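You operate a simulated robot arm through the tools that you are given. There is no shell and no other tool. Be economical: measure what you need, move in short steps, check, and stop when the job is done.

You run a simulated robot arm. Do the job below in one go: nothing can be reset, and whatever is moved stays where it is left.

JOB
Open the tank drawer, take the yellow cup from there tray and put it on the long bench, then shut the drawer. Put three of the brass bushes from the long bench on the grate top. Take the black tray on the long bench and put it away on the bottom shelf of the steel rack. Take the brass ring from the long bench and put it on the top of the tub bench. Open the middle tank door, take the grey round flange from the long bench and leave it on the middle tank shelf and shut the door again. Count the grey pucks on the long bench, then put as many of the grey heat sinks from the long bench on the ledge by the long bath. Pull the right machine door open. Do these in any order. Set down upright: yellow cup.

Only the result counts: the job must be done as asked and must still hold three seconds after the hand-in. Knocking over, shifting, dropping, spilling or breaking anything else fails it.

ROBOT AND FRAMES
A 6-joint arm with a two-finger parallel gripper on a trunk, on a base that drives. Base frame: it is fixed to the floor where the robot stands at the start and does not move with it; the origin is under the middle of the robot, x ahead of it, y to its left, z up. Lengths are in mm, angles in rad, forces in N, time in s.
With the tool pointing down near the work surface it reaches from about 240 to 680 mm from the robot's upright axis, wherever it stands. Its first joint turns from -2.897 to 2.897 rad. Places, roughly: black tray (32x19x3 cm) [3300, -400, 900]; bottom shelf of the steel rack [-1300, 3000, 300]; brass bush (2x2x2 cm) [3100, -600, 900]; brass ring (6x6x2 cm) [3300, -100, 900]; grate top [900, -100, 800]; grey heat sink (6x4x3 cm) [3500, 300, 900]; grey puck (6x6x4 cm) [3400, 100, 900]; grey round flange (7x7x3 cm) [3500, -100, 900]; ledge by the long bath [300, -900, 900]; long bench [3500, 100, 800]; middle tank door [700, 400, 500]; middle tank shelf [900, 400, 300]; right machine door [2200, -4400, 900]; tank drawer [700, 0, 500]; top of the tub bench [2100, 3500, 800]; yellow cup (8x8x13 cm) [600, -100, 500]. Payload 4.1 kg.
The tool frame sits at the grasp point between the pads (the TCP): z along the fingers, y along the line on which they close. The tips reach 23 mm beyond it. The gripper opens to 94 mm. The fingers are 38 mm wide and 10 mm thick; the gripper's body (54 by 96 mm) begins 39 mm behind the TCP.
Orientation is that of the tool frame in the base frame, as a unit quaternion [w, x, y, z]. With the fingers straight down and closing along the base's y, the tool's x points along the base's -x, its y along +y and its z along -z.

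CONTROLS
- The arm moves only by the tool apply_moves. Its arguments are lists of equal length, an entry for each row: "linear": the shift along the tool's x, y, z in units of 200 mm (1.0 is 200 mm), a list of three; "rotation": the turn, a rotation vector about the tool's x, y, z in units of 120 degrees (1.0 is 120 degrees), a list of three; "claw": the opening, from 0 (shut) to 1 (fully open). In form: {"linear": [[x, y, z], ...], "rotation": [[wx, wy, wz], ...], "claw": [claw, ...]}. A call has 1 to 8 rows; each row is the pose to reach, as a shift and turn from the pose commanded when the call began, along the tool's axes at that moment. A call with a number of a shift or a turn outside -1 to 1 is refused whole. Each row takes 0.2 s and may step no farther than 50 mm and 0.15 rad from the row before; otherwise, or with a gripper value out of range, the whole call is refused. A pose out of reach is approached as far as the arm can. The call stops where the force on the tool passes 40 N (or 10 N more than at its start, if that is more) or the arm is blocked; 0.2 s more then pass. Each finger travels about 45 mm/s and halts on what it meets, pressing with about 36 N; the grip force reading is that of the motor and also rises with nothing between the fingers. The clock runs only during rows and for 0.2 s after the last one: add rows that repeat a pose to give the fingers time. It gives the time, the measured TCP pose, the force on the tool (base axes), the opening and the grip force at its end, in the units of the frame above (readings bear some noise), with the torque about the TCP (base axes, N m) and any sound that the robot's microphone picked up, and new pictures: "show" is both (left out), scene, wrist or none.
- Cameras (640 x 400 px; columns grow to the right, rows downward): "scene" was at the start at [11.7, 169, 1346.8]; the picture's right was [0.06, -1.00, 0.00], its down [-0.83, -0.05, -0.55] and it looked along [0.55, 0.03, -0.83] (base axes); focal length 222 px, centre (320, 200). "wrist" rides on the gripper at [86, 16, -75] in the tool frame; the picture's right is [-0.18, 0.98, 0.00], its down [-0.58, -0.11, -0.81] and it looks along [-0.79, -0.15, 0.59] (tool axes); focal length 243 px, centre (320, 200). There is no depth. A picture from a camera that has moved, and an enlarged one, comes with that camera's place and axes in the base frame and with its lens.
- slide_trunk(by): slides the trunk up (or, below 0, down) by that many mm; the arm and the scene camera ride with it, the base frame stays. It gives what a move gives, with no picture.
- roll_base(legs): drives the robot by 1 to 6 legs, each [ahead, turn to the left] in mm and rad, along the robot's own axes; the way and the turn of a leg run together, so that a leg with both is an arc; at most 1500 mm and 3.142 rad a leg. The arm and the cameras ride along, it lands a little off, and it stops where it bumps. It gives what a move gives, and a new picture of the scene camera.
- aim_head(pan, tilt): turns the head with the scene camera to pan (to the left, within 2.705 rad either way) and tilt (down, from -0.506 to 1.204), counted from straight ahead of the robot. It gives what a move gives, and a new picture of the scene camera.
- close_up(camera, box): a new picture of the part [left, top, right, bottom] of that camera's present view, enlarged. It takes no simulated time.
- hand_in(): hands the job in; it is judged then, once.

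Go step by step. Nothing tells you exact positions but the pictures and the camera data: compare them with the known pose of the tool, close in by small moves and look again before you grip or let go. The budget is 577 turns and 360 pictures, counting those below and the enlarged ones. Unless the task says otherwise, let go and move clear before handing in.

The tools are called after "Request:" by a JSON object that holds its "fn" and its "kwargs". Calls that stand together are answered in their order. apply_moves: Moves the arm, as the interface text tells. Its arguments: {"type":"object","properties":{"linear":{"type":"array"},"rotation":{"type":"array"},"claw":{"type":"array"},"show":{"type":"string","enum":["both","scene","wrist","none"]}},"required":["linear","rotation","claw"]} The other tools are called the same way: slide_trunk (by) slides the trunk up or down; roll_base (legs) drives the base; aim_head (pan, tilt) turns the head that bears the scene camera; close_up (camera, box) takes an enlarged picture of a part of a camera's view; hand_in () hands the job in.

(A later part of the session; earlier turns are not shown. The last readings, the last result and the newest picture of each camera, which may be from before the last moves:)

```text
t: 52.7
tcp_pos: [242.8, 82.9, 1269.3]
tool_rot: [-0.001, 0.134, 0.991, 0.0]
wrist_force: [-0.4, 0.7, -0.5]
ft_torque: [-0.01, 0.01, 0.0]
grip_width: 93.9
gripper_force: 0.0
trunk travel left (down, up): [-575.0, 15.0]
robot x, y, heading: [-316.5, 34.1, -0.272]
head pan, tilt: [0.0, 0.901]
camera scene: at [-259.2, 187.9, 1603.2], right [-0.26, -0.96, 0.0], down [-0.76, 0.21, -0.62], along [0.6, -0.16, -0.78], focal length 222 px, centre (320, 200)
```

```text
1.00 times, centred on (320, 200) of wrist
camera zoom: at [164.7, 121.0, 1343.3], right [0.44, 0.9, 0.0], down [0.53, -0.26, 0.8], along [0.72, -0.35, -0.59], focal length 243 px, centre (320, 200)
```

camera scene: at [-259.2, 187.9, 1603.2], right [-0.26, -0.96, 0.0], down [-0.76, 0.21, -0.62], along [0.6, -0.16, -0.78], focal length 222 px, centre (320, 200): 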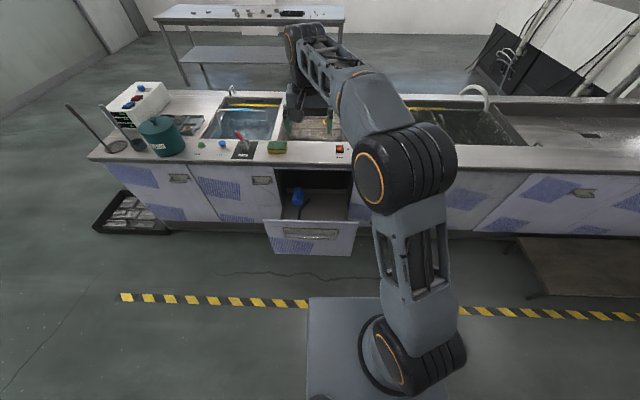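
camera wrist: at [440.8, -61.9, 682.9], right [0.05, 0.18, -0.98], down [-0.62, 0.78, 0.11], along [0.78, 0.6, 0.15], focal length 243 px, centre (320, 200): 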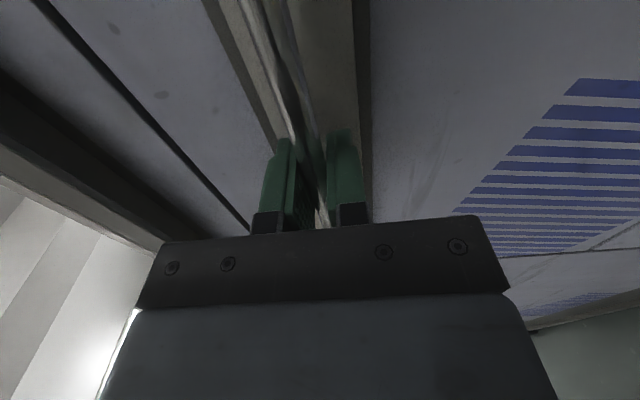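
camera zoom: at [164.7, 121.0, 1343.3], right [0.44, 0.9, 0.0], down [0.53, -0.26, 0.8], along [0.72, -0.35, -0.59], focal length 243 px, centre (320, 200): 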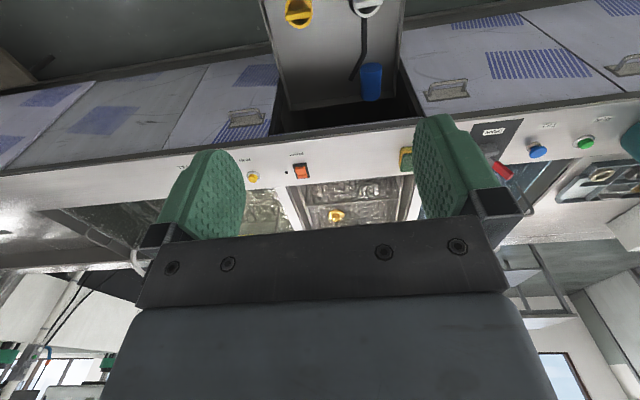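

Request:
{"fn": "close_up", "kwargs": {"camera": "wrist", "box": [250, 0, 430, 112]}}

Request:
{"fn": "close_up", "kwargs": {"camera": "scene", "box": [240, 150, 400, 250]}}

```text
3.56 times, centred on (340, 56) of wrist
camera zoom: at [164.7, 121.0, 1343.3], right [0.44, 0.9, 0.0], down [0.53, -0.26, 0.8], along [0.72, -0.35, -0.59], focal length 863 px, centre (249, 712)
```

zoom: 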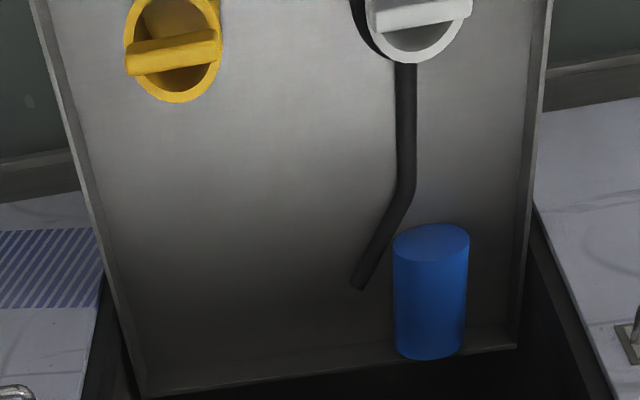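

```text
4.00 times, centred on (320, 200) of scene
camera zoom: at [-259.2, 187.9, 1603.2], right [-0.26, -0.96, 0.0], down [-0.76, 0.21, -0.62], along [0.6, -0.16, -0.78], focal length 886 px, centre (320, 200)
```

zoom: 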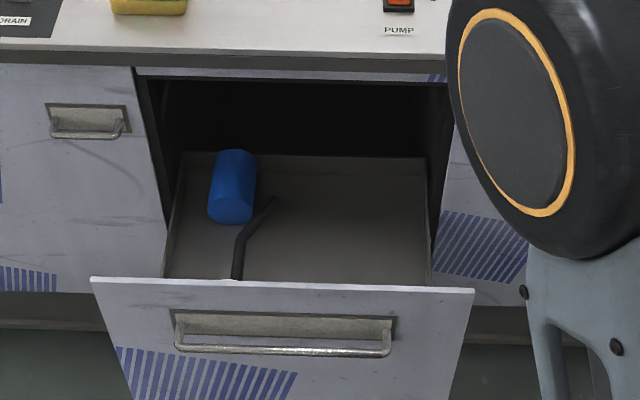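

Yellow cup stands at the drawer's front right (plus white and blue ones). Back up for a better wrist view.

Request:
{"fn": "roll_base", "kwargs": {"legs": [[-180, 0]]}}

Request:
{"fn": "close_up", "kwargs": {"camera": "wrist", "box": [220, 0, 460, 150]}}

```text
t: 54.2
tcp_pos: [71.1, 128.7, 1269.7]
tool_rot: [0.0, 0.135, 0.991, -0.001]
wrist_force: [-0.1, -0.6, 0.5]
ft_torque: [0.01, -0.03, -0.02]
grip_width: 94.1
gripper_force: 0.1
trunk travel left (down, up): [-575.0, 15.0]
robot x, y, heading: [-493.4, 83.1, -0.263]
head pan, tilt: [0.0, 0.901]
camera scene: at [-431.6, 235.1, 1603.3], right [-0.27, -0.96, 0.0], down [-0.76, 0.21, -0.62], along [0.6, -0.16, -0.78], focal length 222 px, centre (320, 200)
```

scene: 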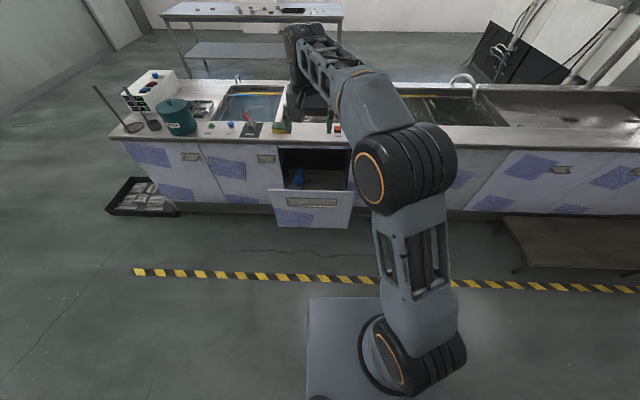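

```text
2.67 times, centred on (340, 75) of wrist
camera zoom: at [-7.5, 167.7, 1344.0], right [0.44, 0.9, 0.0], down [0.53, -0.26, 0.81], along [0.72, -0.35, -0.59], focal length 647 px, centre (267, 533)
```

zoom: 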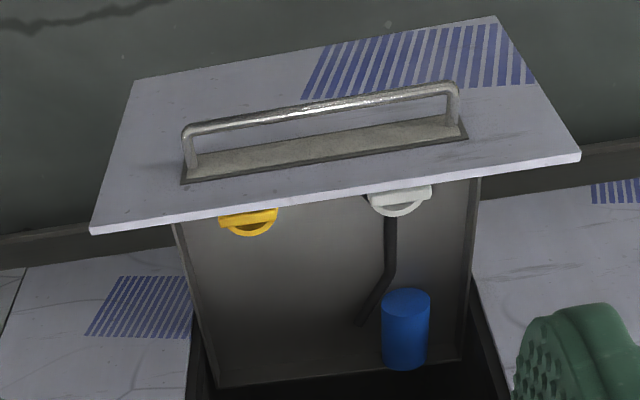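

Request:
{"fn": "roll_base", "kwargs": {"legs": [[300, -0.008]]}}

Request:
{"fn": "apply_moves", "kwargs": {"linear": [[0.1, -0.09, 0.1], [0.2, -0.18, 0.2], [0.3, -0.27, 0.3], [0.4, -0.36, 0.4]], "rotation": [[0, 0.06, 0], [0, 0.12, 0], [0, 0.18, 0], [0, 0.24, 0]], "claw": [1, 1, 1, 1], "show": "wrist"}}

```text
t: 56.2
tcp_pos: [350.8, 51.2, 1270.7]
tool_rot: [0.0, 0.136, 0.991, 0.0]
wrist_force: [0.5, 0.3, -0.7]
ft_torque: [-0.02, -0.02, -0.01]
grip_width: 93.9
gripper_force: 0.1
trunk travel left (down, up): [-575.0, 15.0]
robot x, y, heading: [-211.1, 3.3, -0.269]
head pan, tilt: [0.0, 0.901]
camera scene: at [-151.5, 157.9, 1603.2], right [-0.27, -0.96, 0.0], down [-0.76, 0.21, -0.62], along [0.6, -0.17, -0.78], focal length 222 px, centre (320, 200)
```

scene: 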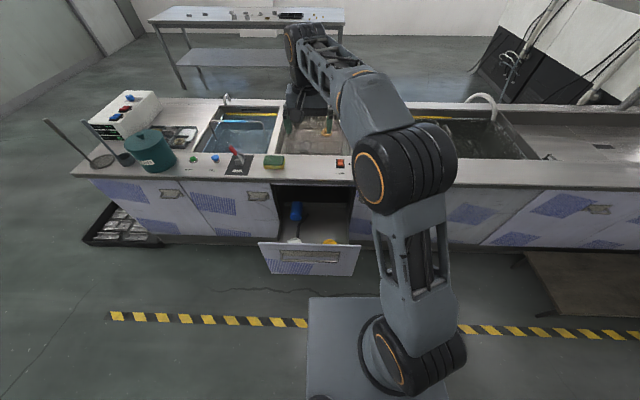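

```text
t: 57.2
tcp_pos: [254.1, 4.7, 1191.7]
tool_rot: [-0.248, 0.13, 0.959, 0.034]
wrist_force: [-0.4, 0.4, -0.7]
ft_torque: [-0.02, 0.01, -0.03]
grip_width: 93.9
gripper_force: 0.0
trunk travel left (down, up): [-575.0, 15.0]
robot x, y, heading: [-211.6, 4.1, -0.269]
head pan, tilt: [0.0, 0.901]
camera wrist: at [220.9, 31.8, 1297.2], right [0.42, 0.9, -0.09], down [0.84, -0.35, 0.42], along [0.35, -0.25, -0.9], focal length 243 px, centre (320, 200)
```

wrist: 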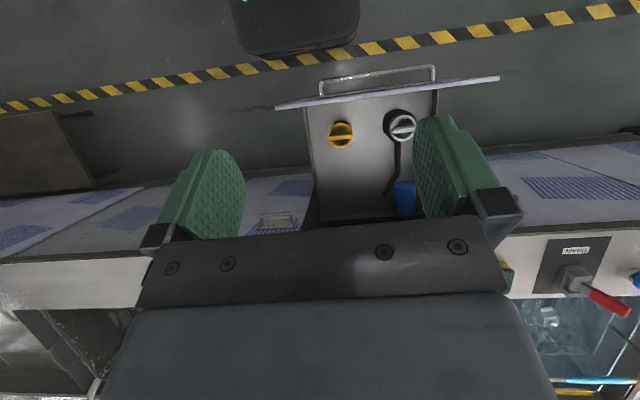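

Request:
{"fn": "close_up", "kwargs": {"camera": "wrist", "box": [290, 60, 450, 160]}}

Request:
{"fn": "close_up", "kwargs": {"camera": "scene", "box": [250, 180, 378, 260]}}

```text
4.00 times, centred on (370, 110) of wrist
camera zoom: at [220.9, 31.8, 1297.2], right [0.42, 0.9, -0.09], down [0.84, -0.35, 0.42], along [0.35, -0.25, -0.9], focal length 970 px, centre (120, 560)
```

zoom: 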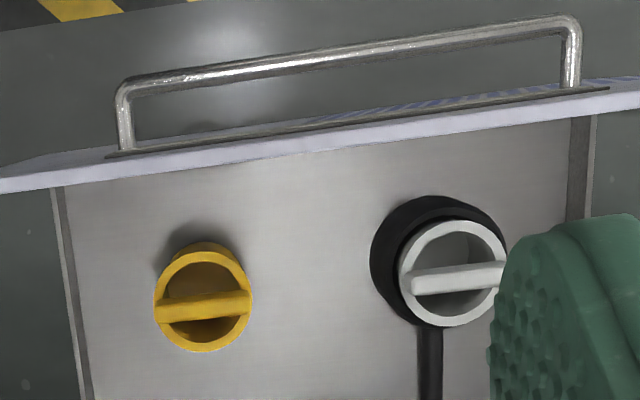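

```text
5.00 times, centred on (314, 220) of scene
camera zoom: at [-152.2, 157.7, 1603.3], right [-0.27, -0.96, 0.0], down [-0.76, 0.21, -0.62], along [0.6, -0.17, -0.78], focal length 1108 px, centre (350, 100)
```

zoom: 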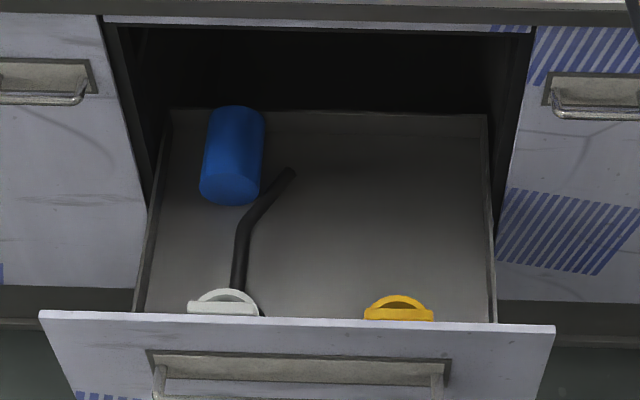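

Cup top is near z≈598 at about (333,-22), right behind the 770-high drawer front, so reaching over the front would hit. I'll come from the left side, parallel to the tank, with the arm raised.

Request:
{"fn": "roll_base", "kwargs": {"legs": [[0, 1.571], [573, 0], [0, -1.571], [390, 0]]}}

```text
t: 70.2
tcp_pos: [757.9, 504.7, 1191.5]
tool_rot: [-0.247, 0.105, 0.963, 0.027]
wrist_force: [-0.3, 0.5, 0.6]
ft_torque: [0.03, 0.0, -0.01]
grip_width: 94.1
gripper_force: 0.0
trunk travel left (down, up): [-575.0, 15.0]
robot x, y, heading: [290.5, 476.8, -0.215]
head pan, tilt: [0.0, 0.901]
camera scene: at [343.6, 634.5, 1603.2], right [-0.21, -0.98, 0.0], down [-0.77, 0.17, -0.62], along [0.61, -0.13, -0.78], focal length 222 px, centre (320, 200)
```

scene: 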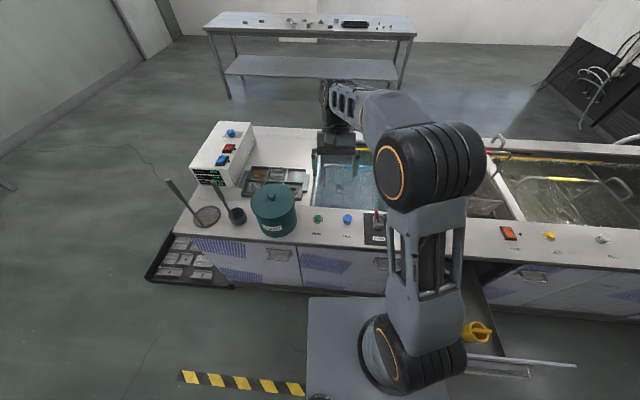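

Request:
{"fn": "roll_base", "kwargs": {"legs": [[0, -1.628]]}}

Request:
{"fn": "apply_moves", "kwargs": {"linear": [[0, 0, 0], [0, 0, 0], [0, 0, 0], [0, 0, 0]], "rotation": [[0, -0.06, 0], [0, -0.12, 0], [0, -0.18, 0], [0, -0.24, 0]], "claw": [1, 1, 1, 1], "show": "wrist"}}

```text
t: 74.5
tcp_pos: [305.2, 9.5, 1190.3]
tool_rot: [-0.153, 0.764, 0.595, 0.197]
wrist_force: [-0.1, -0.7, -0.4]
ft_torque: [0.0, 0.02, 0.02]
grip_width: 94.2
gripper_force: 0.0
trunk travel left (down, up): [-575.0, 15.0]
robot x, y, heading: [288.7, 479.8, -1.814]
head pan, tilt: [0.0, 0.901]
camera scene: at [449.8, 419.8, 1603.2], right [-0.97, 0.24, 0.0], down [0.19, 0.76, -0.62], along [-0.15, -0.6, -0.78], focal length 222 px, centre (320, 200)
```

scene: 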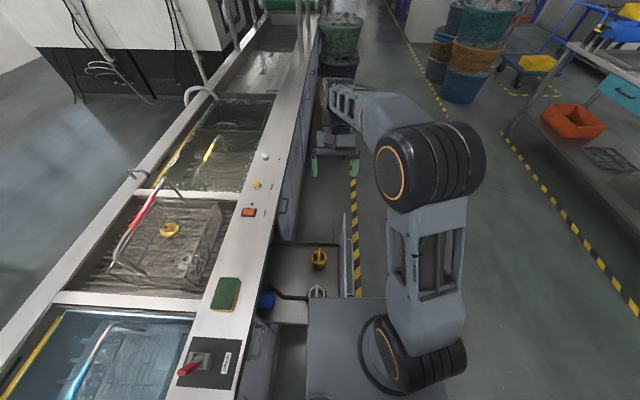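

```text
t: 75.5
tcp_pos: [304.4, 9.4, 1191.4]
tool_rot: [0.0, 0.789, 0.614, -0.001]
wrist_force: [-0.9, -0.2, -0.2]
ft_torque: [0.02, 0.01, -0.02]
grip_width: 93.9
gripper_force: 0.1
trunk travel left (down, up): [-575.0, 15.0]
robot x, y, heading: [289.8, 478.7, -1.808]
head pan, tilt: [0.0, 0.901]
camera wrist: at [341.9, 90.4, 1264.4], right [0.91, -0.42, 0.0], down [-0.25, -0.54, 0.81], along [-0.34, -0.73, -0.59], focal length 243 px, centre (320, 200)
```

wrist: 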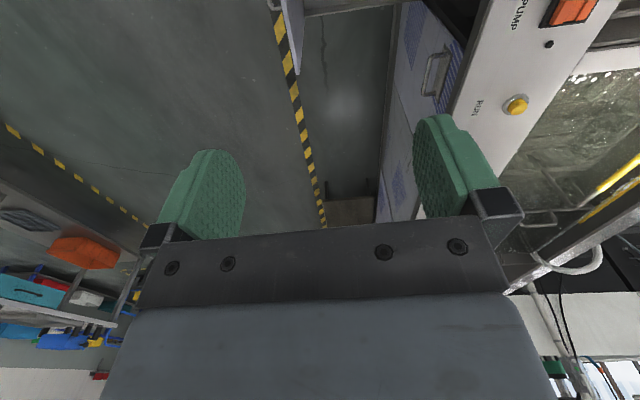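

Request:
{"fn": "close_up", "kwargs": {"camera": "scene", "box": [240, 220, 368, 300]}}

Request:
{"fn": "slide_trunk", "kwargs": {"by": -250}}

Request:
{"fn": "apply_moves", "kwargs": {"linear": [[-0.06, 0.09, 0.2], [-0.115, 0.18, 0.4]], "rotation": [[0, 0, 0], [0, 0, 0]], "claw": [1, 1], "show": "both"}}

```text
5.00 times, centred on (304, 260) of scene
camera zoom: at [450.0, 420.3, 1603.2], right [-0.97, 0.24, 0.0], down [0.19, 0.76, -0.62], along [-0.15, -0.6, -0.78], focal length 1108 px, centre (400, -100)
```

zoom: 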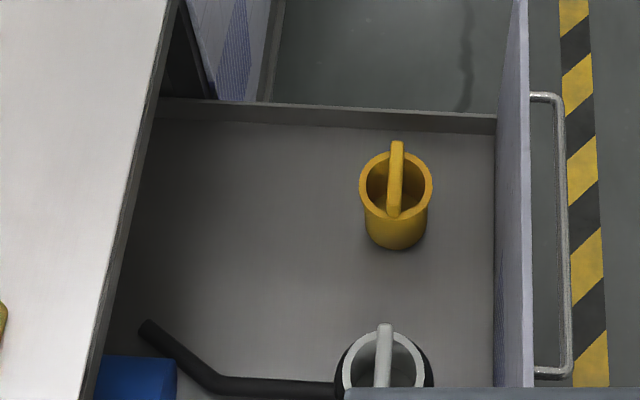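

```text
t: 77.5
tcp_pos: [318.1, -15.5, 1127.6]
tool_rot: [0.082, 0.787, 0.603, -0.098]
wrist_force: [6.6, -2.4, 2.3]
ft_torque: [0.19, 0.36, -0.08]
grip_width: 94.0
gripper_force: 0.0
trunk travel left (down, up): [-387.0, 203.0]
robot x, y, heading: [264.6, 271.3, -1.945]
head pan, tilt: [0.0, 0.901]
stopped: the arm was blocked; the commanded pose is now the measured one
```

```text
t: 77.8
tcp_pos: [256.4, -55.0, 1071.4]
tool_rot: [0.051, 0.803, 0.593, 0.031]
wrist_force: [-0.8, 0.2, 1.1]
ft_torque: [-0.02, -0.07, -0.02]
grip_width: 93.8
gripper_force: 0.0
trunk travel left (down, up): [-387.0, 203.0]
robot x, y, heading: [325.6, 308.2, -1.921]
head pan, tilt: [0.0, 0.901]
stopped in row 1: the arm was blocked; the commanded pose is now the measured one
camera scene: at [565.6, 502.2, 1441.9], right [-0.94, 0.34, -0.01], down [0.22, 0.6, -0.77], along [-0.26, -0.72, -0.64], focal length 222 px, centre (320, 200)
camera wrist: at [289.9, 26.0, 1145.3], right [0.88, -0.46, 0.12], down [-0.36, -0.49, 0.79], along [-0.31, -0.74, -0.6], focal length 243 px, centre (320, 200)
```

scene: 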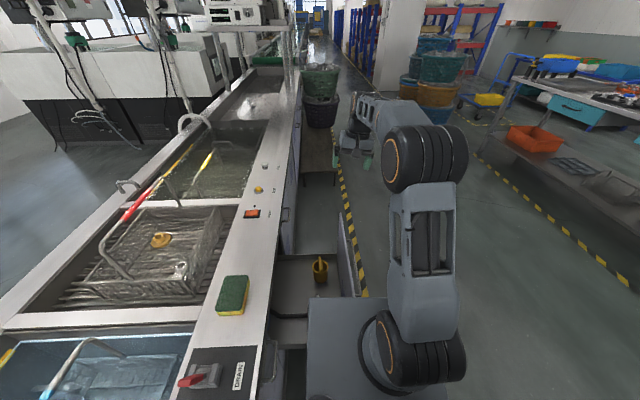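
wrist: 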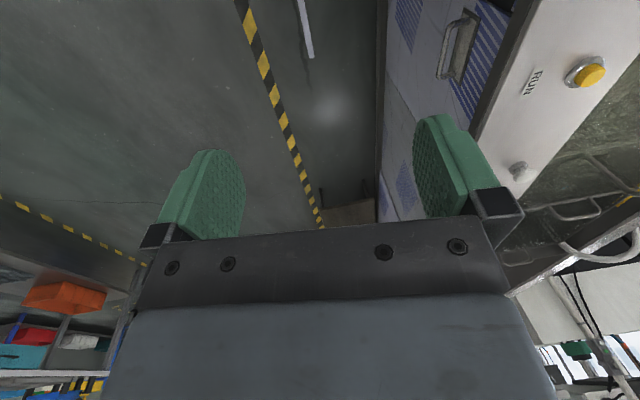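

The shoulder plate seems to have come down on the drawer front and tipped the robot; I raise the trunk immediately.

Request:
{"fn": "slide_trunk", "kwargs": {"by": 200}}

Request:
{"fn": "aim_head", "kwargs": {"pan": 0, "tilt": 1.1}}

```text
t: 78.1
tcp_pos: [251.9, -88.5, 1010.1]
tool_rot: [-0.025, 0.805, 0.579, 0.126]
wrist_force: [1.3, -0.1, 0.1]
ft_torque: [0.05, 0.13, 0.03]
grip_width: 94.0
gripper_force: 0.0
trunk travel left (down, up): [-410.0, 180.0]
robot x, y, heading: [366.4, 356.4, -1.887]
head pan, tilt: [0.0, 0.901]
stopped: the arm was blocked; the commanded pose is now the measured one
```

```text
t: 78.9
tcp_pos: [252.7, -85.6, 1017.6]
tool_rot: [-0.02, 0.804, 0.583, 0.118]
wrist_force: [0.6, -1.5, -0.5]
ft_torque: [0.08, 0.04, 0.0]
grip_width: 94.0
gripper_force: 0.0
trunk travel left (down, up): [-410.0, 180.0]
robot x, y, heading: [362.5, 352.9, -1.874]
head pan, tilt: [0.0, 1.1]
camera scene: at [572.7, 463.7, 1445.9], right [-0.95, 0.3, 0.0], down [0.25, 0.79, -0.56], along [-0.17, -0.54, -0.83], focal length 222 px, centre (320, 200)
```

scene: 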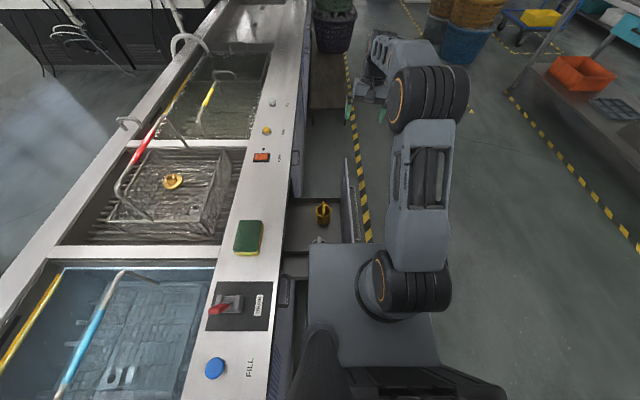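

Request:
{"fn": "slide_trunk", "kwargs": {"by": 100}}

```text
t: 79.2
tcp_pos: [243.4, -90.9, 989.9]
tool_rot: [-0.066, 0.801, 0.567, 0.18]
wrist_force: [0.4, 0.4, 1.0]
ft_torque: [0.0, 0.04, 0.05]
grip_width: 94.0
gripper_force: 0.0
trunk travel left (down, up): [-419.0, 171.0]
robot x, y, heading: [365.8, 353.5, -1.873]
head pan, tilt: [0.0, 1.1]
stopped: the arm was blocked; the commanded pose is now the measured one
```

Request:
{"fn": "aim_head", "kwargs": {"pan": 0, "tilt": 1.15}}

```text
t: 79.8
tcp_pos: [249.7, -93.4, 988.9]
tool_rot: [-0.067, 0.8, 0.57, 0.177]
wrist_force: [-0.5, -0.3, -0.2]
ft_torque: [-0.01, -0.01, 0.0]
grip_width: 94.2
gripper_force: 0.1
trunk travel left (down, up): [-419.0, 171.0]
robot x, y, heading: [364.7, 348.8, -1.877]
head pan, tilt: [0.0, 1.15]
camera scene: at [575.4, 465.4, 1442.6], right [-0.95, 0.3, 0.0], down [0.26, 0.82, -0.52], along [-0.15, -0.49, -0.86], focal length 222 px, centre (320, 200)
```

scene: 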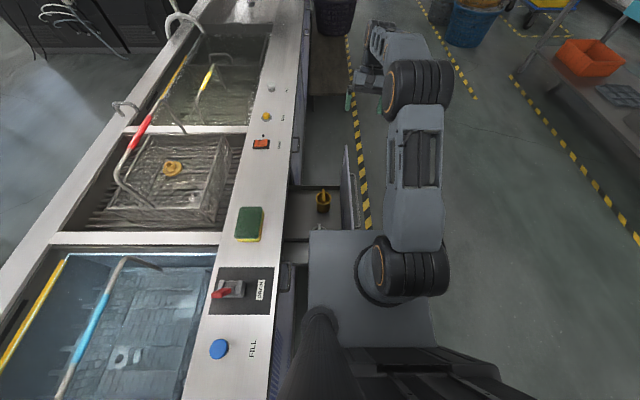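

Request:
{"fn": "slide_trunk", "kwargs": {"by": 50}}

Request:
{"fn": "slide_trunk", "kwargs": {"by": 50}}

Request:
{"fn": "slide_trunk", "kwargs": {"by": 50}}

```text
t: 80.2
tcp_pos: [245.9, -104.6, 960.4]
tool_rot: [-0.116, 0.79, 0.553, 0.239]
wrist_force: [-0.1, -0.2, 1.4]
ft_torque: [-0.05, 0.05, 0.03]
grip_width: 93.9
gripper_force: 0.0
trunk travel left (down, up): [-422.0, 168.0]
robot x, y, heading: [363.5, 345.9, -1.874]
head pan, tilt: [0.0, 1.15]
stopped: the arm was blocked; the commanded pose is now the measured one
```

```text
t: 80.5
tcp_pos: [244.8, -105.6, 931.5]
tool_rot: [-0.163, 0.778, 0.529, 0.297]
wrist_force: [0.1, -0.4, 2.0]
ft_torque: [-0.09, 0.05, 0.0]
grip_width: 93.9
gripper_force: 0.1
trunk travel left (down, up): [-424.0, 166.0]
robot x, y, heading: [367.0, 347.9, -1.871]
head pan, tilt: [0.0, 1.15]
stopped: the arm was blocked; the commanded pose is now the measured one
```

```text
t: 80.8
tcp_pos: [245.1, -112.1, 893.1]
tool_rot: [-0.188, 0.776, 0.503, 0.331]
wrist_force: [-0.6, -0.5, 2.1]
ft_torque: [-0.04, 0.03, -0.04]
grip_width: 94.0
gripper_force: 0.1
trunk travel left (down, up): [-426.0, 164.0]
robot x, y, heading: [362.1, 354.3, -1.873]
head pan, tilt: [0.0, 1.15]
stopped: the arm was blocked; the commanded pose is now the measured one
```

Request:
{"fn": "aim_head", "kwargs": {"pan": 0, "tilt": 1.2}}

```text
t: 81.5
tcp_pos: [245.5, -110.1, 894.1]
tool_rot: [-0.19, 0.774, 0.504, 0.333]
wrist_force: [0.6, -0.2, 0.0]
ft_torque: [0.01, -0.01, 0.01]
grip_width: 93.7
gripper_force: 0.1
trunk travel left (down, up): [-426.0, 164.0]
robot x, y, heading: [366.6, 353.4, -1.867]
head pan, tilt: [0.0, 1.201]
camera scene: at [568.8, 443.8, 1445.6], right [-0.96, 0.3, 0.0], down [0.26, 0.85, -0.46], along [-0.13, -0.44, -0.89], focal length 222 px, centre (320, 200)
```

scene: 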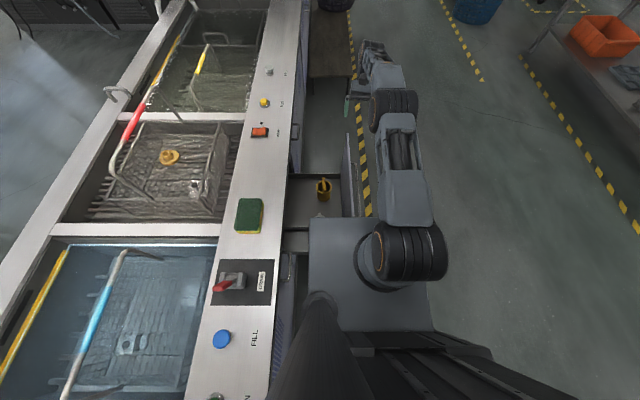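

Request:
{"fn": "roll_base", "kwargs": {"legs": [[-60, 0]]}}

```text
t: 82.2
tcp_pos: [251.7, -119.0, 798.9]
tool_rot: [-0.189, 0.799, 0.459, 0.339]
wrist_force: [-0.1, -1.3, 3.2]
ft_torque: [-0.09, 0.02, 0.02]
grip_width: 93.9
gripper_force: 0.1
trunk travel left (down, up): [-426.0, 164.0]
robot x, y, heading: [370.6, 360.1, -1.867]
head pan, tilt: [0.0, 1.201]
stopped in leg 1: the robot was blocked; the commanded pose is now the measured one
camera scene: at [565.9, 438.8, 1447.7], right [-0.96, 0.29, 0.0], down [0.26, 0.86, -0.45], along [-0.13, -0.43, -0.89], focal length 222 px, centre (320, 200)
```

scene: 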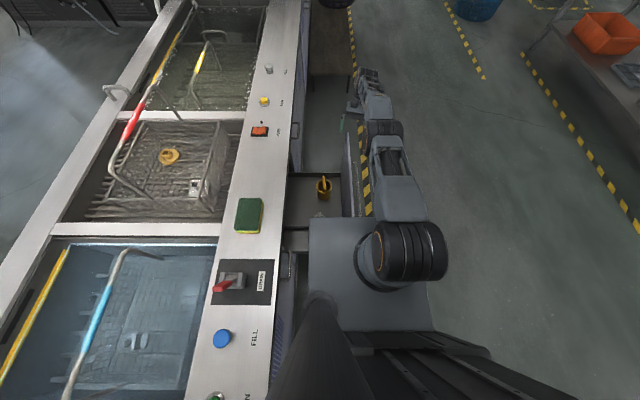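

Request:
{"fn": "apply_moves", "kwargs": {"linear": [[0, 0, -0.2], [0, 0, -0.4], [0, 0, -0.6], [0, 0, -0.8]], "rotation": [[0, -0.06, 0], [0, -0.12, 0], [0, -0.18, 0], [0, -0.24, 0]], "claw": [1, 1, 1, 1], "show": "none"}}

```text
t: 82.5
tcp_pos: [253.1, -116.2, 768.1]
tool_rot: [-0.191, 0.808, 0.444, 0.337]
wrist_force: [-0.6, -2.5, 3.7]
ft_torque: [-0.07, 0.08, 0.03]
grip_width: 94.0
gripper_force: 0.1
out of reach, approached as far as the arm can: row 1
trunk travel left (down, up): [-426.0, 164.0]
robot x, y, heading: [367.9, 358.2, -1.872]
head pan, tilt: [0.0, 1.201]
stopped in row 1: the arm was blocked; the commanded pose is now the measured one
```

Request:
{"fn": "apply_moves", "kwargs": {"linear": [[0.24, 0, 0], [0.48, 0, 0], [0.72, 0, 0]], "rotation": [[0, -0.07, 0], [0, -0.14, 0], [0, -0.21, 0]], "claw": [1, 1, 1], "show": "none"}}

```text
t: 82.8
tcp_pos: [259.8, -109.7, 777.2]
tool_rot: [-0.218, 0.81, 0.415, 0.351]
wrist_force: [-1.8, -1.5, 5.9]
ft_torque: [-0.17, 0.09, 0.0]
grip_width: 94.1
gripper_force: 0.0
trunk travel left (down, up): [-426.0, 164.0]
robot x, y, heading: [366.7, 362.6, -1.875]
head pan, tilt: [0.0, 1.201]
stopped in row 1: the arm was blocked; the commanded pose is now the measured one
```

Request:
{"fn": "close_up", "kwargs": {"camera": "scene", "box": [240, 40, 480, 190]}}

Request:
{"fn": "close_up", "kwargs": {"camera": "scene", "box": [240, 170, 480, 320]}}

Request:
{"fn": "close_up", "kwargs": {"camera": "wrist", "box": [0, 0, 640, 400]}}

```text
2.67 times, centred on (360, 115) of scene
camera zoom: at [564.9, 437.9, 1448.2], right [-0.96, 0.29, 0.0], down [0.26, 0.86, -0.44], along [-0.13, -0.43, -0.9], focal length 591 px, centre (213, 427)
```

zoom: 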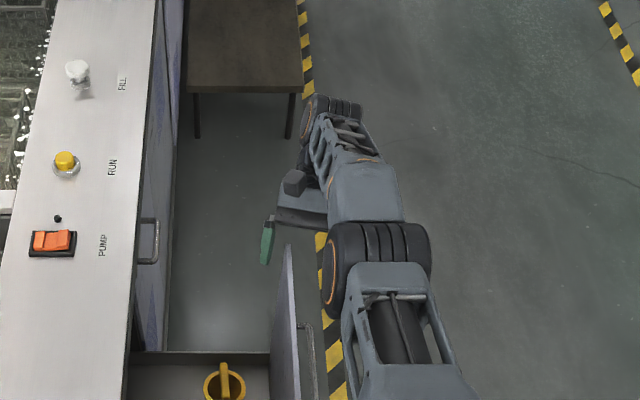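

```text
2.67 times, centred on (360, 245) of scene
camera zoom: at [564.9, 437.9, 1448.2], right [-0.96, 0.29, 0.0], down [0.26, 0.86, -0.44], along [-0.13, -0.43, -0.9], focal length 591 px, centre (213, 80)
```

zoom: 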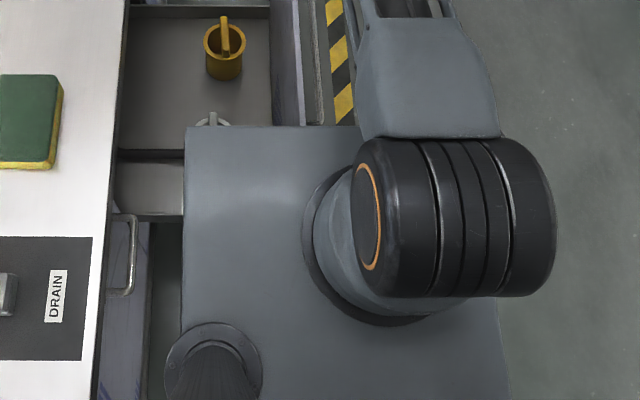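

```text
1.00 times, centred on (320, 200) of wrist
camera zoom: at [280.5, -121.9, 888.8], right [0.74, -0.65, -0.2], down [-0.64, -0.76, 0.1], along [-0.22, 0.06, -0.97], focal length 243 px, centre (320, 200)
```

zoom: 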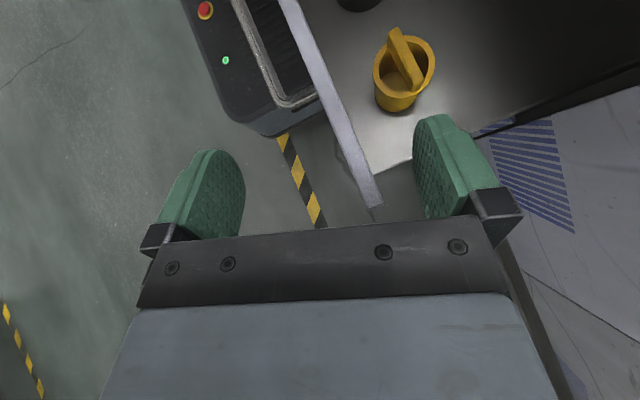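

Request:
{"fn": "slide_trunk", "kwargs": {"by": 160}}

```text
t: 83.2
tcp_pos: [263.7, -108.0, 742.5]
tool_rot: [-0.208, 0.821, 0.401, 0.348]
wrist_force: [-23.6, -66.7, 68.2]
ft_torque: [0.76, -1.33, -1.04]
grip_width: 93.9
gripper_force: 0.0
trunk travel left (down, up): [-429.0, 161.0]
robot x, y, heading: [366.5, 358.5, -1.871]
head pan, tilt: [0.0, 1.201]
stopped: the arm was blocked; the commanded pose is now the measured one
```

Request:
{"fn": "apply_moves", "kwargs": {"linear": [[0.24, 0, -0.06], [0.48, 0, -0.1]], "rotation": [[0, -0.07, 0], [0, -0.14, 0]], "claw": [1, 1], "show": "none"}}

Request:
{"fn": "apply_moves", "kwargs": {"linear": [[0.24, 0, -0.06], [0.48, 0, -0.1]], "rotation": [[0, -0.07, 0], [0, -0.14, 0]], "claw": [1, 1], "show": "scene"}}

```text
t: 83.5
tcp_pos: [271.2, -104.4, 749.7]
tool_rot: [-0.241, 0.823, 0.366, 0.363]
wrist_force: [-25.4, -78.2, 103.9]
ft_torque: [-0.8, -0.57, -0.54]
grip_width: 93.7
gripper_force: 0.1
trunk travel left (down, up): [-429.0, 161.0]
robot x, y, heading: [370.0, 360.7, -1.867]
head pan, tilt: [0.0, 1.201]
stopped in row 1: the arm was blocked; the commanded pose is now the measured one
```

```text
t: 83.7
tcp_pos: [270.9, -113.3, 739.3]
tool_rot: [-0.218, 0.839, 0.353, 0.35]
wrist_force: [-35.0, -100.0, 188.2]
ft_torque: [0.21, -1.29, -0.59]
grip_width: 93.7
gripper_force: 0.0
trunk travel left (down, up): [-429.0, 161.0]
robot x, y, heading: [368.5, 363.2, -1.867]
head pan, tilt: [0.0, 1.201]
stopped in row 1: the force on the tool passed its limit (the readings are from after the stop); the commanded pose is now the measured one
camera scene: at [562.8, 428.3, 1450.1], right [-0.96, 0.29, 0.0], down [0.26, 0.86, -0.44], along [-0.13, -0.42, -0.9], focal length 222 px, centre (320, 200)
```

scene: 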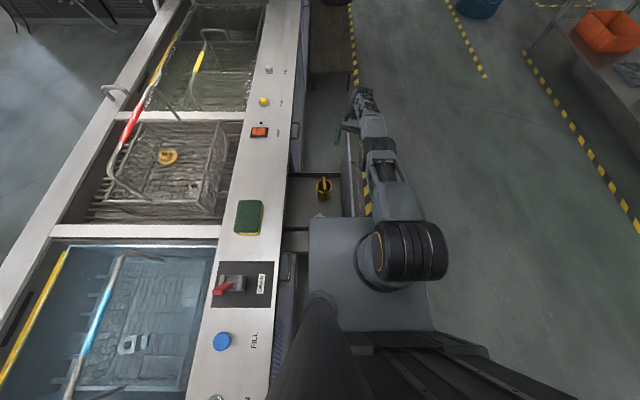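

Request:
{"fn": "apply_moves", "kwargs": {"linear": [[0.178, 0, -0.158]], "rotation": [[0, -0.02, 0]], "claw": [1], "show": "none"}}

```text
t: 84.2
tcp_pos: [276.2, -112.0, 743.5]
tool_rot: [-0.262, 0.839, 0.301, 0.369]
wrist_force: [-71.9, -239.2, 99.4]
ft_torque: [6.37, -2.27, 0.26]
grip_width: 94.2
gripper_force: 0.1
trunk travel left (down, up): [-429.0, 161.0]
robot x, y, heading: [370.5, 360.5, -1.87]
head pan, tilt: [0.0, 1.201]
stopped in row 1: the arm was blocked; the commanded pose is now the measured one
```

Request:
{"fn": "apply_moves", "kwargs": {"linear": [[0.05, 0, -0.24]], "rotation": [[0, -0.06, 0]], "claw": [1], "show": "wrist"}}

```text
t: 84.6
tcp_pos: [268.4, -112.7, 724.3]
tool_rot: [-0.264, 0.853, 0.285, 0.347]
wrist_force: [-119.1, -283.1, 8.3]
ft_torque: [11.36, -5.85, -2.89]
grip_width: 93.7
gripper_force: 0.1
out of reach, approached as far as the arm can: row 1
trunk travel left (down, up): [-429.0, 161.0]
robot x, y, heading: [367.2, 364.5, -1.872]
head pan, tilt: [0.0, 1.201]
stopped in row 1: the arm was blocked; the commanded pose is now the measured one
camera wrist: at [298.0, -146.7, 830.0], right [0.55, -0.74, -0.39], down [-0.77, -0.63, 0.1], along [-0.31, 0.25, -0.92], focal length 243 px, centre (320, 200)
```

wrist: 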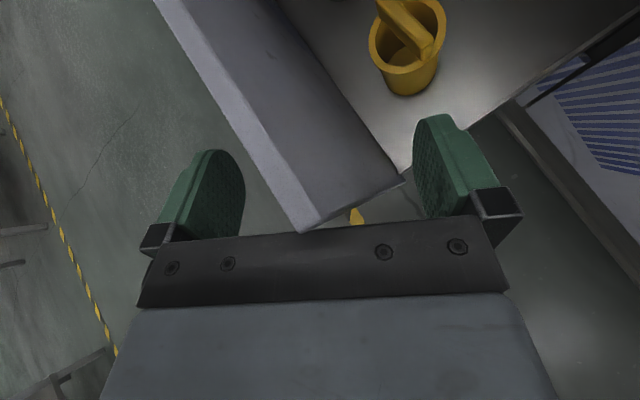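

Request:
{"fn": "apply_moves", "kwargs": {"linear": [[0.178, -0.06, -0.148]], "rotation": [[0, -0.07, 0]], "claw": [1], "show": "none"}}

Request:
{"fn": "aim_head", "kwargs": {"pan": -0.5, "tilt": 1.1}}

```text
t: 85.0
tcp_pos: [260.2, -107.3, 719.8]
tool_rot: [-0.3, 0.854, 0.273, 0.327]
wrist_force: [-88.7, -179.6, 60.5]
ft_torque: [5.39, -4.08, -4.01]
grip_width: 94.2
gripper_force: 0.0
trunk travel left (down, up): [-429.0, 161.0]
robot x, y, heading: [367.3, 366.8, -1.88]
head pan, tilt: [0.0, 1.201]
stopped in row 1: the arm was blocked; the commanded pose is now the measured one
```

```text
t: 85.9
tcp_pos: [260.3, -105.8, 719.7]
tool_rot: [-0.303, 0.852, 0.276, 0.326]
wrist_force: [-100.9, -166.7, 62.9]
ft_torque: [4.75, -4.56, -4.38]
grip_width: 93.9
gripper_force: 0.0
trunk travel left (down, up): [-429.0, 161.0]
robot x, y, heading: [368.6, 360.8, -1.881]
head pan, tilt: [-0.499, 1.1]
camera scene: at [525.8, 411.8, 1460.5], right [-0.69, 0.72, -0.03], down [0.64, 0.59, -0.5], along [-0.34, -0.37, -0.86], focal length 222 px, centre (320, 200)
```

scene: 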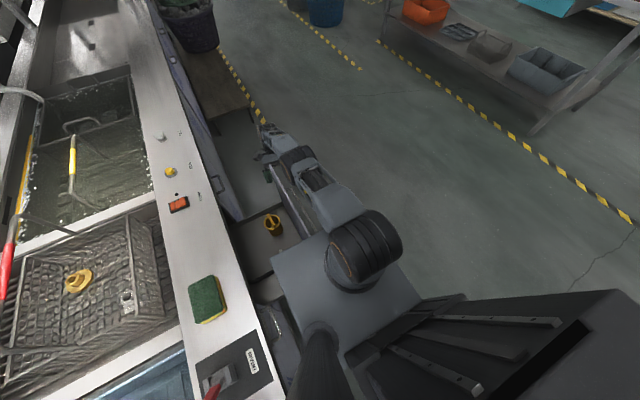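

Request:
{"fn": "apply_moves", "kwargs": {"linear": [[0.07, -0.05, -0.2]], "rotation": [[0, 0, 0]], "claw": [1], "show": "none"}}

Request:
{"fn": "close_up", "kwargs": {"camera": "scene", "box": [220, 100, 460, 250]}}

```text
t: 86.2
tcp_pos: [256.4, -100.9, 704.4]
tool_rot: [-0.3, 0.856, 0.261, 0.331]
wrist_force: [-86.8, -129.2, 90.0]
ft_torque: [-0.17, -8.05, -4.48]
grip_width: 94.2
gripper_force: 0.6
trunk travel left (down, up): [-429.0, 161.0]
robot x, y, heading: [370.1, 359.8, -1.889]
head pan, tilt: [-0.499, 1.1]
stopped in row 1: the arm was blocked; the commanded pose is now the measured one
```

```text
2.67 times, centred on (340, 175) of scene
camera zoom: at [525.7, 412.2, 1460.4], right [-0.69, 0.73, -0.03], down [0.64, 0.58, -0.5], along [-0.34, -0.37, -0.86], focal length 591 px, centre (267, 267)
```

zoom: 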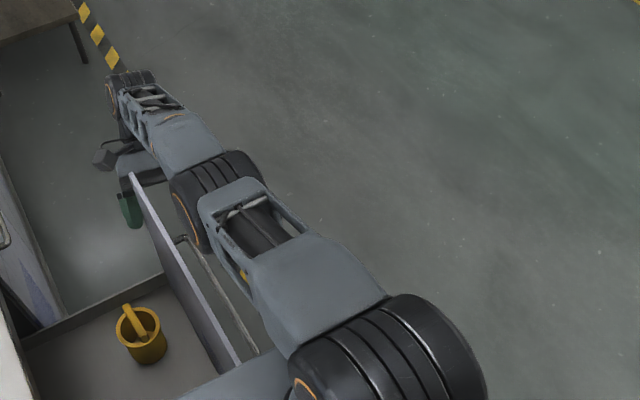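

Request:
{"fn": "apply_moves", "kwargs": {"linear": [[0, 0, 0]], "rotation": [[0, 0, 0]], "claw": [1], "show": "none"}}

```text
t: 86.5
tcp_pos: [255.4, -100.9, 696.0]
tool_rot: [-0.285, 0.862, 0.258, 0.331]
wrist_force: [-67.4, -156.3, 80.6]
ft_torque: [0.41, -7.53, -4.29]
grip_width: 94.1
gripper_force: 0.0
trunk travel left (down, up): [-429.0, 161.0]
robot x, y, heading: [364.7, 361.0, -1.888]
head pan, tilt: [-0.499, 1.1]
stopped in row 1: the arm was blocked; the commanded pose is now the measured one
```

Request:
{"fn": "slide_trunk", "kwargs": {"by": 161}}

Request:
{"fn": "slide_trunk", "kwargs": {"by": 20}}

Request:
{"fn": "slide_trunk", "kwargs": {"by": 4}}

```text
t: 88.4
tcp_pos: [245.9, -143.7, 812.5]
tool_rot: [-0.322, 0.846, 0.252, 0.343]
wrist_force: [1.0, -0.5, 0.6]
ft_torque: [0.01, -0.02, -0.02]
grip_width: 94.1
gripper_force: 0.0
trunk travel left (down, up): [-590.0, 0.0]
robot x, y, heading: [368.3, 359.2, -1.892]
head pan, tilt: [-0.499, 1.1]
```

```text
t: 88.9
tcp_pos: [245.5, -144.6, 812.4]
tool_rot: [-0.322, 0.846, 0.253, 0.343]
wrist_force: [-0.5, 0.2, -0.1]
ft_torque: [-0.02, 0.0, -0.04]
grip_width: 94.0
gripper_force: 0.2
out of reach, approached as far as the arm can: row 1
trunk travel left (down, up): [-590.0, 0.0]
robot x, y, heading: [367.0, 364.4, -1.885]
head pan, tilt: [-0.499, 1.1]
```

```text
t: 89.4
tcp_pos: [244.2, -144.2, 811.5]
tool_rot: [-0.322, 0.845, 0.253, 0.344]
wrist_force: [-0.3, 0.2, 0.0]
ft_torque: [0.02, -0.01, 0.01]
grip_width: 94.1
gripper_force: 0.1
out of reach, approached as far as the arm can: row 1
trunk travel left (down, up): [-590.0, 0.0]
robot x, y, heading: [365.8, 362.0, -1.884]
head pan, tilt: [-0.499, 1.1]
```

Wonderful — the trunk went all the way up and the forces are gone. Look at the state.

Request:
{"fn": "aim_head", "kwargs": {"pan": 0, "tilt": 1.1}}

```text
t: 90.3
tcp_pos: [245.0, -143.4, 811.8]
tool_rot: [-0.322, 0.845, 0.253, 0.343]
wrist_force: [0.2, -1.3, 0.2]
ft_torque: [-0.02, 0.0, 0.01]
grip_width: 94.0
gripper_force: 0.1
trunk travel left (down, up): [-590.0, 0.0]
robot x, y, heading: [364.0, 359.5, -1.886]
head pan, tilt: [0.0, 1.1]
camera scene: at [527.4, 305.7, 1604.4], right [-0.95, 0.31, 0.0], down [0.28, 0.85, -0.45], along [-0.14, -0.43, -0.89], focal length 222 px, centre (320, 200)
```

scene: 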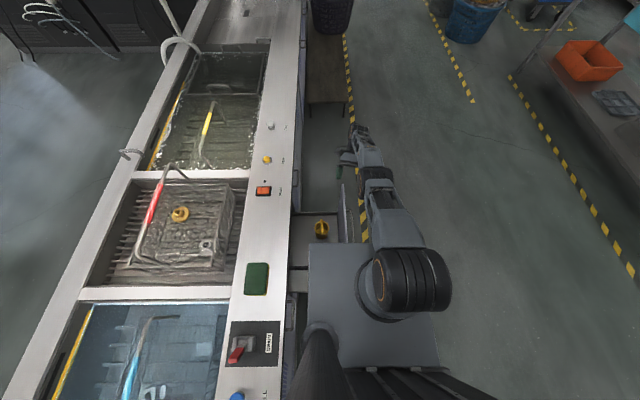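

Robot is level again. Now raise the arm and check the cup.

Request:
{"fn": "apply_moves", "kwargs": {"linear": [[0.17, -0.06, -0.15], [0.34, -0.12, -0.28], [0.51, -0.18, -0.4], [0.68, -0.2, -0.5]], "rotation": [[0, -0.05, 0], [0, -0.1, 0], [0, -0.15, 0], [0, -0.2, 0]], "claw": [1, 1, 1, 1], "show": "none"}}

Request:
{"fn": "close_up", "kwargs": {"camera": "scene", "box": [260, 190, 420, 290]}}

```text
t: 91.3
tcp_pos: [244.3, -144.0, 812.6]
tool_rot: [-0.322, 0.845, 0.252, 0.344]
wrist_force: [-0.1, -0.2, -0.1]
ft_torque: [0.01, 0.0, -0.01]
grip_width: 93.9
gripper_force: 0.1
out of reach, approached as far as the arm can: row 1, 2, 3, 4
trunk travel left (down, up): [-590.0, 0.0]
robot x, y, heading: [367.1, 361.8, -1.888]
head pan, tilt: [0.0, 1.1]
```

```text
4.00 times, centred on (340, 240) of scene
camera zoom: at [527.5, 305.7, 1604.4], right [-0.95, 0.31, 0.0], down [0.28, 0.85, -0.45], along [-0.14, -0.43, -0.89], focal length 886 px, centre (240, 40)
```

zoom: 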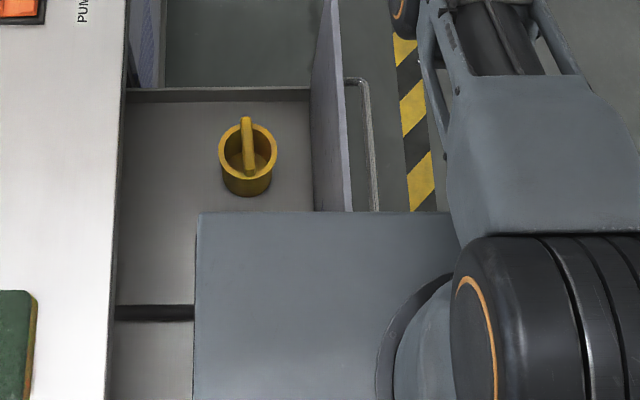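

Request:
{"fn": "roll_base", "kwargs": {"legs": [[-350, 0.03]]}}

```text
t: 93.6
tcp_pos: [359.9, 183.3, 813.8]
tool_rot: [-0.326, 0.842, 0.263, 0.34]
wrist_force: [-0.4, -0.8, -0.3]
ft_torque: [0.03, 0.0, 0.0]
grip_width: 93.8
gripper_force: 0.1
trunk travel left (down, up): [-590.0, 0.0]
robot x, y, heading: [469.4, 695.4, -1.856]
head pan, tilt: [0.0, 1.1]
camera scene: at [631.7, 639.9, 1604.4], right [-0.96, 0.29, 0.0], down [0.25, 0.85, -0.45], along [-0.13, -0.44, -0.89], focal length 222 px, centre (320, 200)
```

scene: 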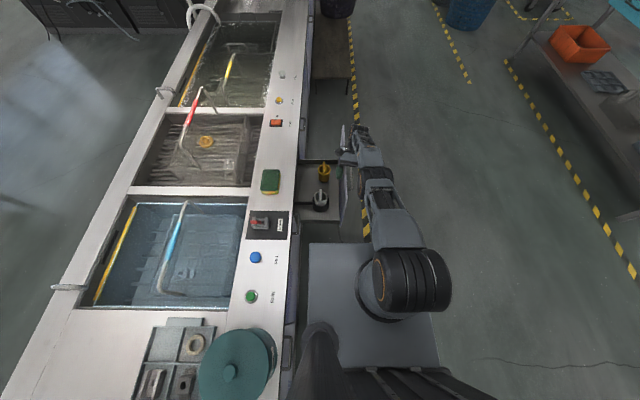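

Request:
{"fn": "apply_moves", "kwargs": {"linear": [[0.079, -0.086, 0.163], [0.158, -0.172, 0.326]], "rotation": [[0, 0, 0], [0, 0, 0]], "claw": [1, 1], "show": "none"}}

Request:
{"fn": "apply_moves", "kwargs": {"linear": [[0, 0, 0], [0, 0, 0], [0, 0, 0]], "rotation": [[0, -0.05, 0], [0, -0.1, 0], [0, -0.15, 0]], "claw": [1, 1, 1], "show": "none"}}

```text
t: 94.2
tcp_pos: [359.7, 181.9, 812.4]
tool_rot: [-0.326, 0.843, 0.263, 0.339]
wrist_force: [-0.7, 0.1, 0.5]
ft_torque: [0.02, -0.03, 0.0]
grip_width: 94.3
gripper_force: 0.1
out of reach, approached as far as the arm can: row 1, 2
trunk travel left (down, up): [-590.0, 0.0]
robot x, y, heading: [473.1, 690.6, -1.863]
head pan, tilt: [0.0, 1.1]
```

```text
t: 95.0
tcp_pos: [363.9, 185.9, 791.9]
tool_rot: [-0.32, 0.85, 0.273, 0.317]
wrist_force: [0.8, 1.7, 15.4]
ft_torque: [-1.0, 0.04, 0.07]
grip_width: 94.2
gripper_force: 0.0
out of reach, approached as far as the arm can: row 1, 2, 3
trunk travel left (down, up): [-590.0, 0.0]
robot x, y, heading: [470.8, 693.0, -1.86]
head pan, tilt: [0.0, 1.1]
```

Request:
{"fn": "roll_base", "kwargs": {"legs": [[-400, 0.0]]}}

```text
t: 97.5
tcp_pos: [483.5, 568.1, 790.3]
tool_rot: [-0.322, 0.849, 0.278, 0.315]
wrist_force: [-0.5, 0.1, -0.2]
ft_torque: [0.0, 0.0, 0.02]
grip_width: 94.1
gripper_force: 0.1
trunk travel left (down, up): [-590.0, 0.0]
robot x, y, heading: [579.3, 1076.8, -1.843]
head pan, tilt: [0.0, 1.1]
camera scene: at [743.5, 1026.4, 1604.4], right [-0.96, 0.27, 0.0], down [0.24, 0.86, -0.45], along [-0.12, -0.44, -0.89], focal length 222 px, centre (320, 200)
```

scene: 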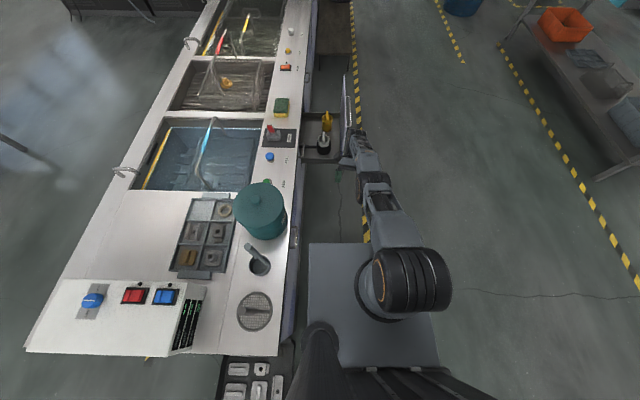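

Request:
{"fn": "apply_moves", "kwargs": {"linear": [[0, 0, 0], [0, 0, 0]], "rotation": [[0, 0.05, 0], [0, 0.1, 0]], "claw": [1, 1], "show": "none"}}

Request:
{"fn": "apply_moves", "kwargs": {"linear": [[0, 0, 0], [0, 0, 0]], "rotation": [[0.05, 0, 0], [0.1, 0, 0]], "claw": [1, 1], "show": "none"}}

Request:
{"fn": "apply_moves", "kwargs": {"linear": [[0, 0, 0], [0, 0, 0]], "rotation": [[0, 0, 0.05], [0, 0, 0.1]], "claw": [1, 1], "show": "none"}}

```text
t: 98.1
tcp_pos: [489.6, 591.3, 796.4]
tool_rot: [-0.349, 0.811, 0.244, 0.401]
wrist_force: [0.1, 0.2, -0.3]
ft_torque: [-0.01, 0.01, 0.01]
grip_width: 94.1
gripper_force: 0.0
out of reach, approached as far as the arm can: row 1, 2
trunk travel left (down, up): [-590.0, 0.0]
robot x, y, heading: [581.9, 1076.2, -1.85]
head pan, tilt: [0.0, 1.1]
```

```text
t: 98.7
tcp_pos: [498.5, 618.1, 804.8]
tool_rot: [-0.432, 0.771, 0.283, 0.373]
wrist_force: [-1.0, 0.4, 1.1]
ft_torque: [-0.03, 0.02, 0.03]
grip_width: 94.1
gripper_force: 0.1
out of reach, approached as far as the arm can: row 1, 2
trunk travel left (down, up): [-590.0, 0.0]
robot x, y, heading: [583.3, 1075.5, -1.851]
head pan, tilt: [0.0, 1.1]
```

```text
t: 99.3
tcp_pos: [497.0, 620.1, 806.5]
tool_rot: [-0.47, 0.796, 0.2, 0.325]
wrist_force: [-0.5, -0.2, -0.3]
ft_torque: [0.01, 0.03, 0.01]
grip_width: 94.0
gripper_force: 0.1
trunk travel left (down, up): [-590.0, 0.0]
robot x, y, heading: [583.3, 1073.5, -1.843]
head pan, tilt: [0.0, 1.1]
```

Request:
{"fn": "apply_moves", "kwargs": {"linear": [[0.035, -0.031, -0.017], [0.07, -0.062, -0.035], [0.106, -0.093, -0.052], [0.141, -0.124, -0.069], [0.176, -0.155, -0.087], [0.211, -0.185, -0.104], [0.247, -0.216, -0.121], [0.282, -0.247, -0.139]], "rotation": [[-0.018, -0.056, -0.033], [-0.037, -0.113, -0.067], [-0.055, -0.169, -0.1], [-0.074, -0.226, -0.134], [-0.092, -0.283, -0.168], [-0.111, -0.339, -0.201], [-0.129, -0.396, -0.235], [-0.148, -0.452, -0.268]], "claw": [1, 1, 1, 1, 1, 1, 1, 1], "show": "none"}}

```text
t: 101.1
tcp_pos: [497.7, 619.0, 886.7]
tool_rot: [-0.101, 0.83, 0.544, 0.072]
wrist_force: [0.7, -0.4, 0.4]
ft_torque: [-0.02, 0.04, -0.02]
grip_width: 94.0
gripper_force: 0.0
trunk travel left (down, up): [-590.0, 0.0]
robot x, y, heading: [582.8, 1077.2, -1.849]
head pan, tilt: [0.0, 1.1]
```

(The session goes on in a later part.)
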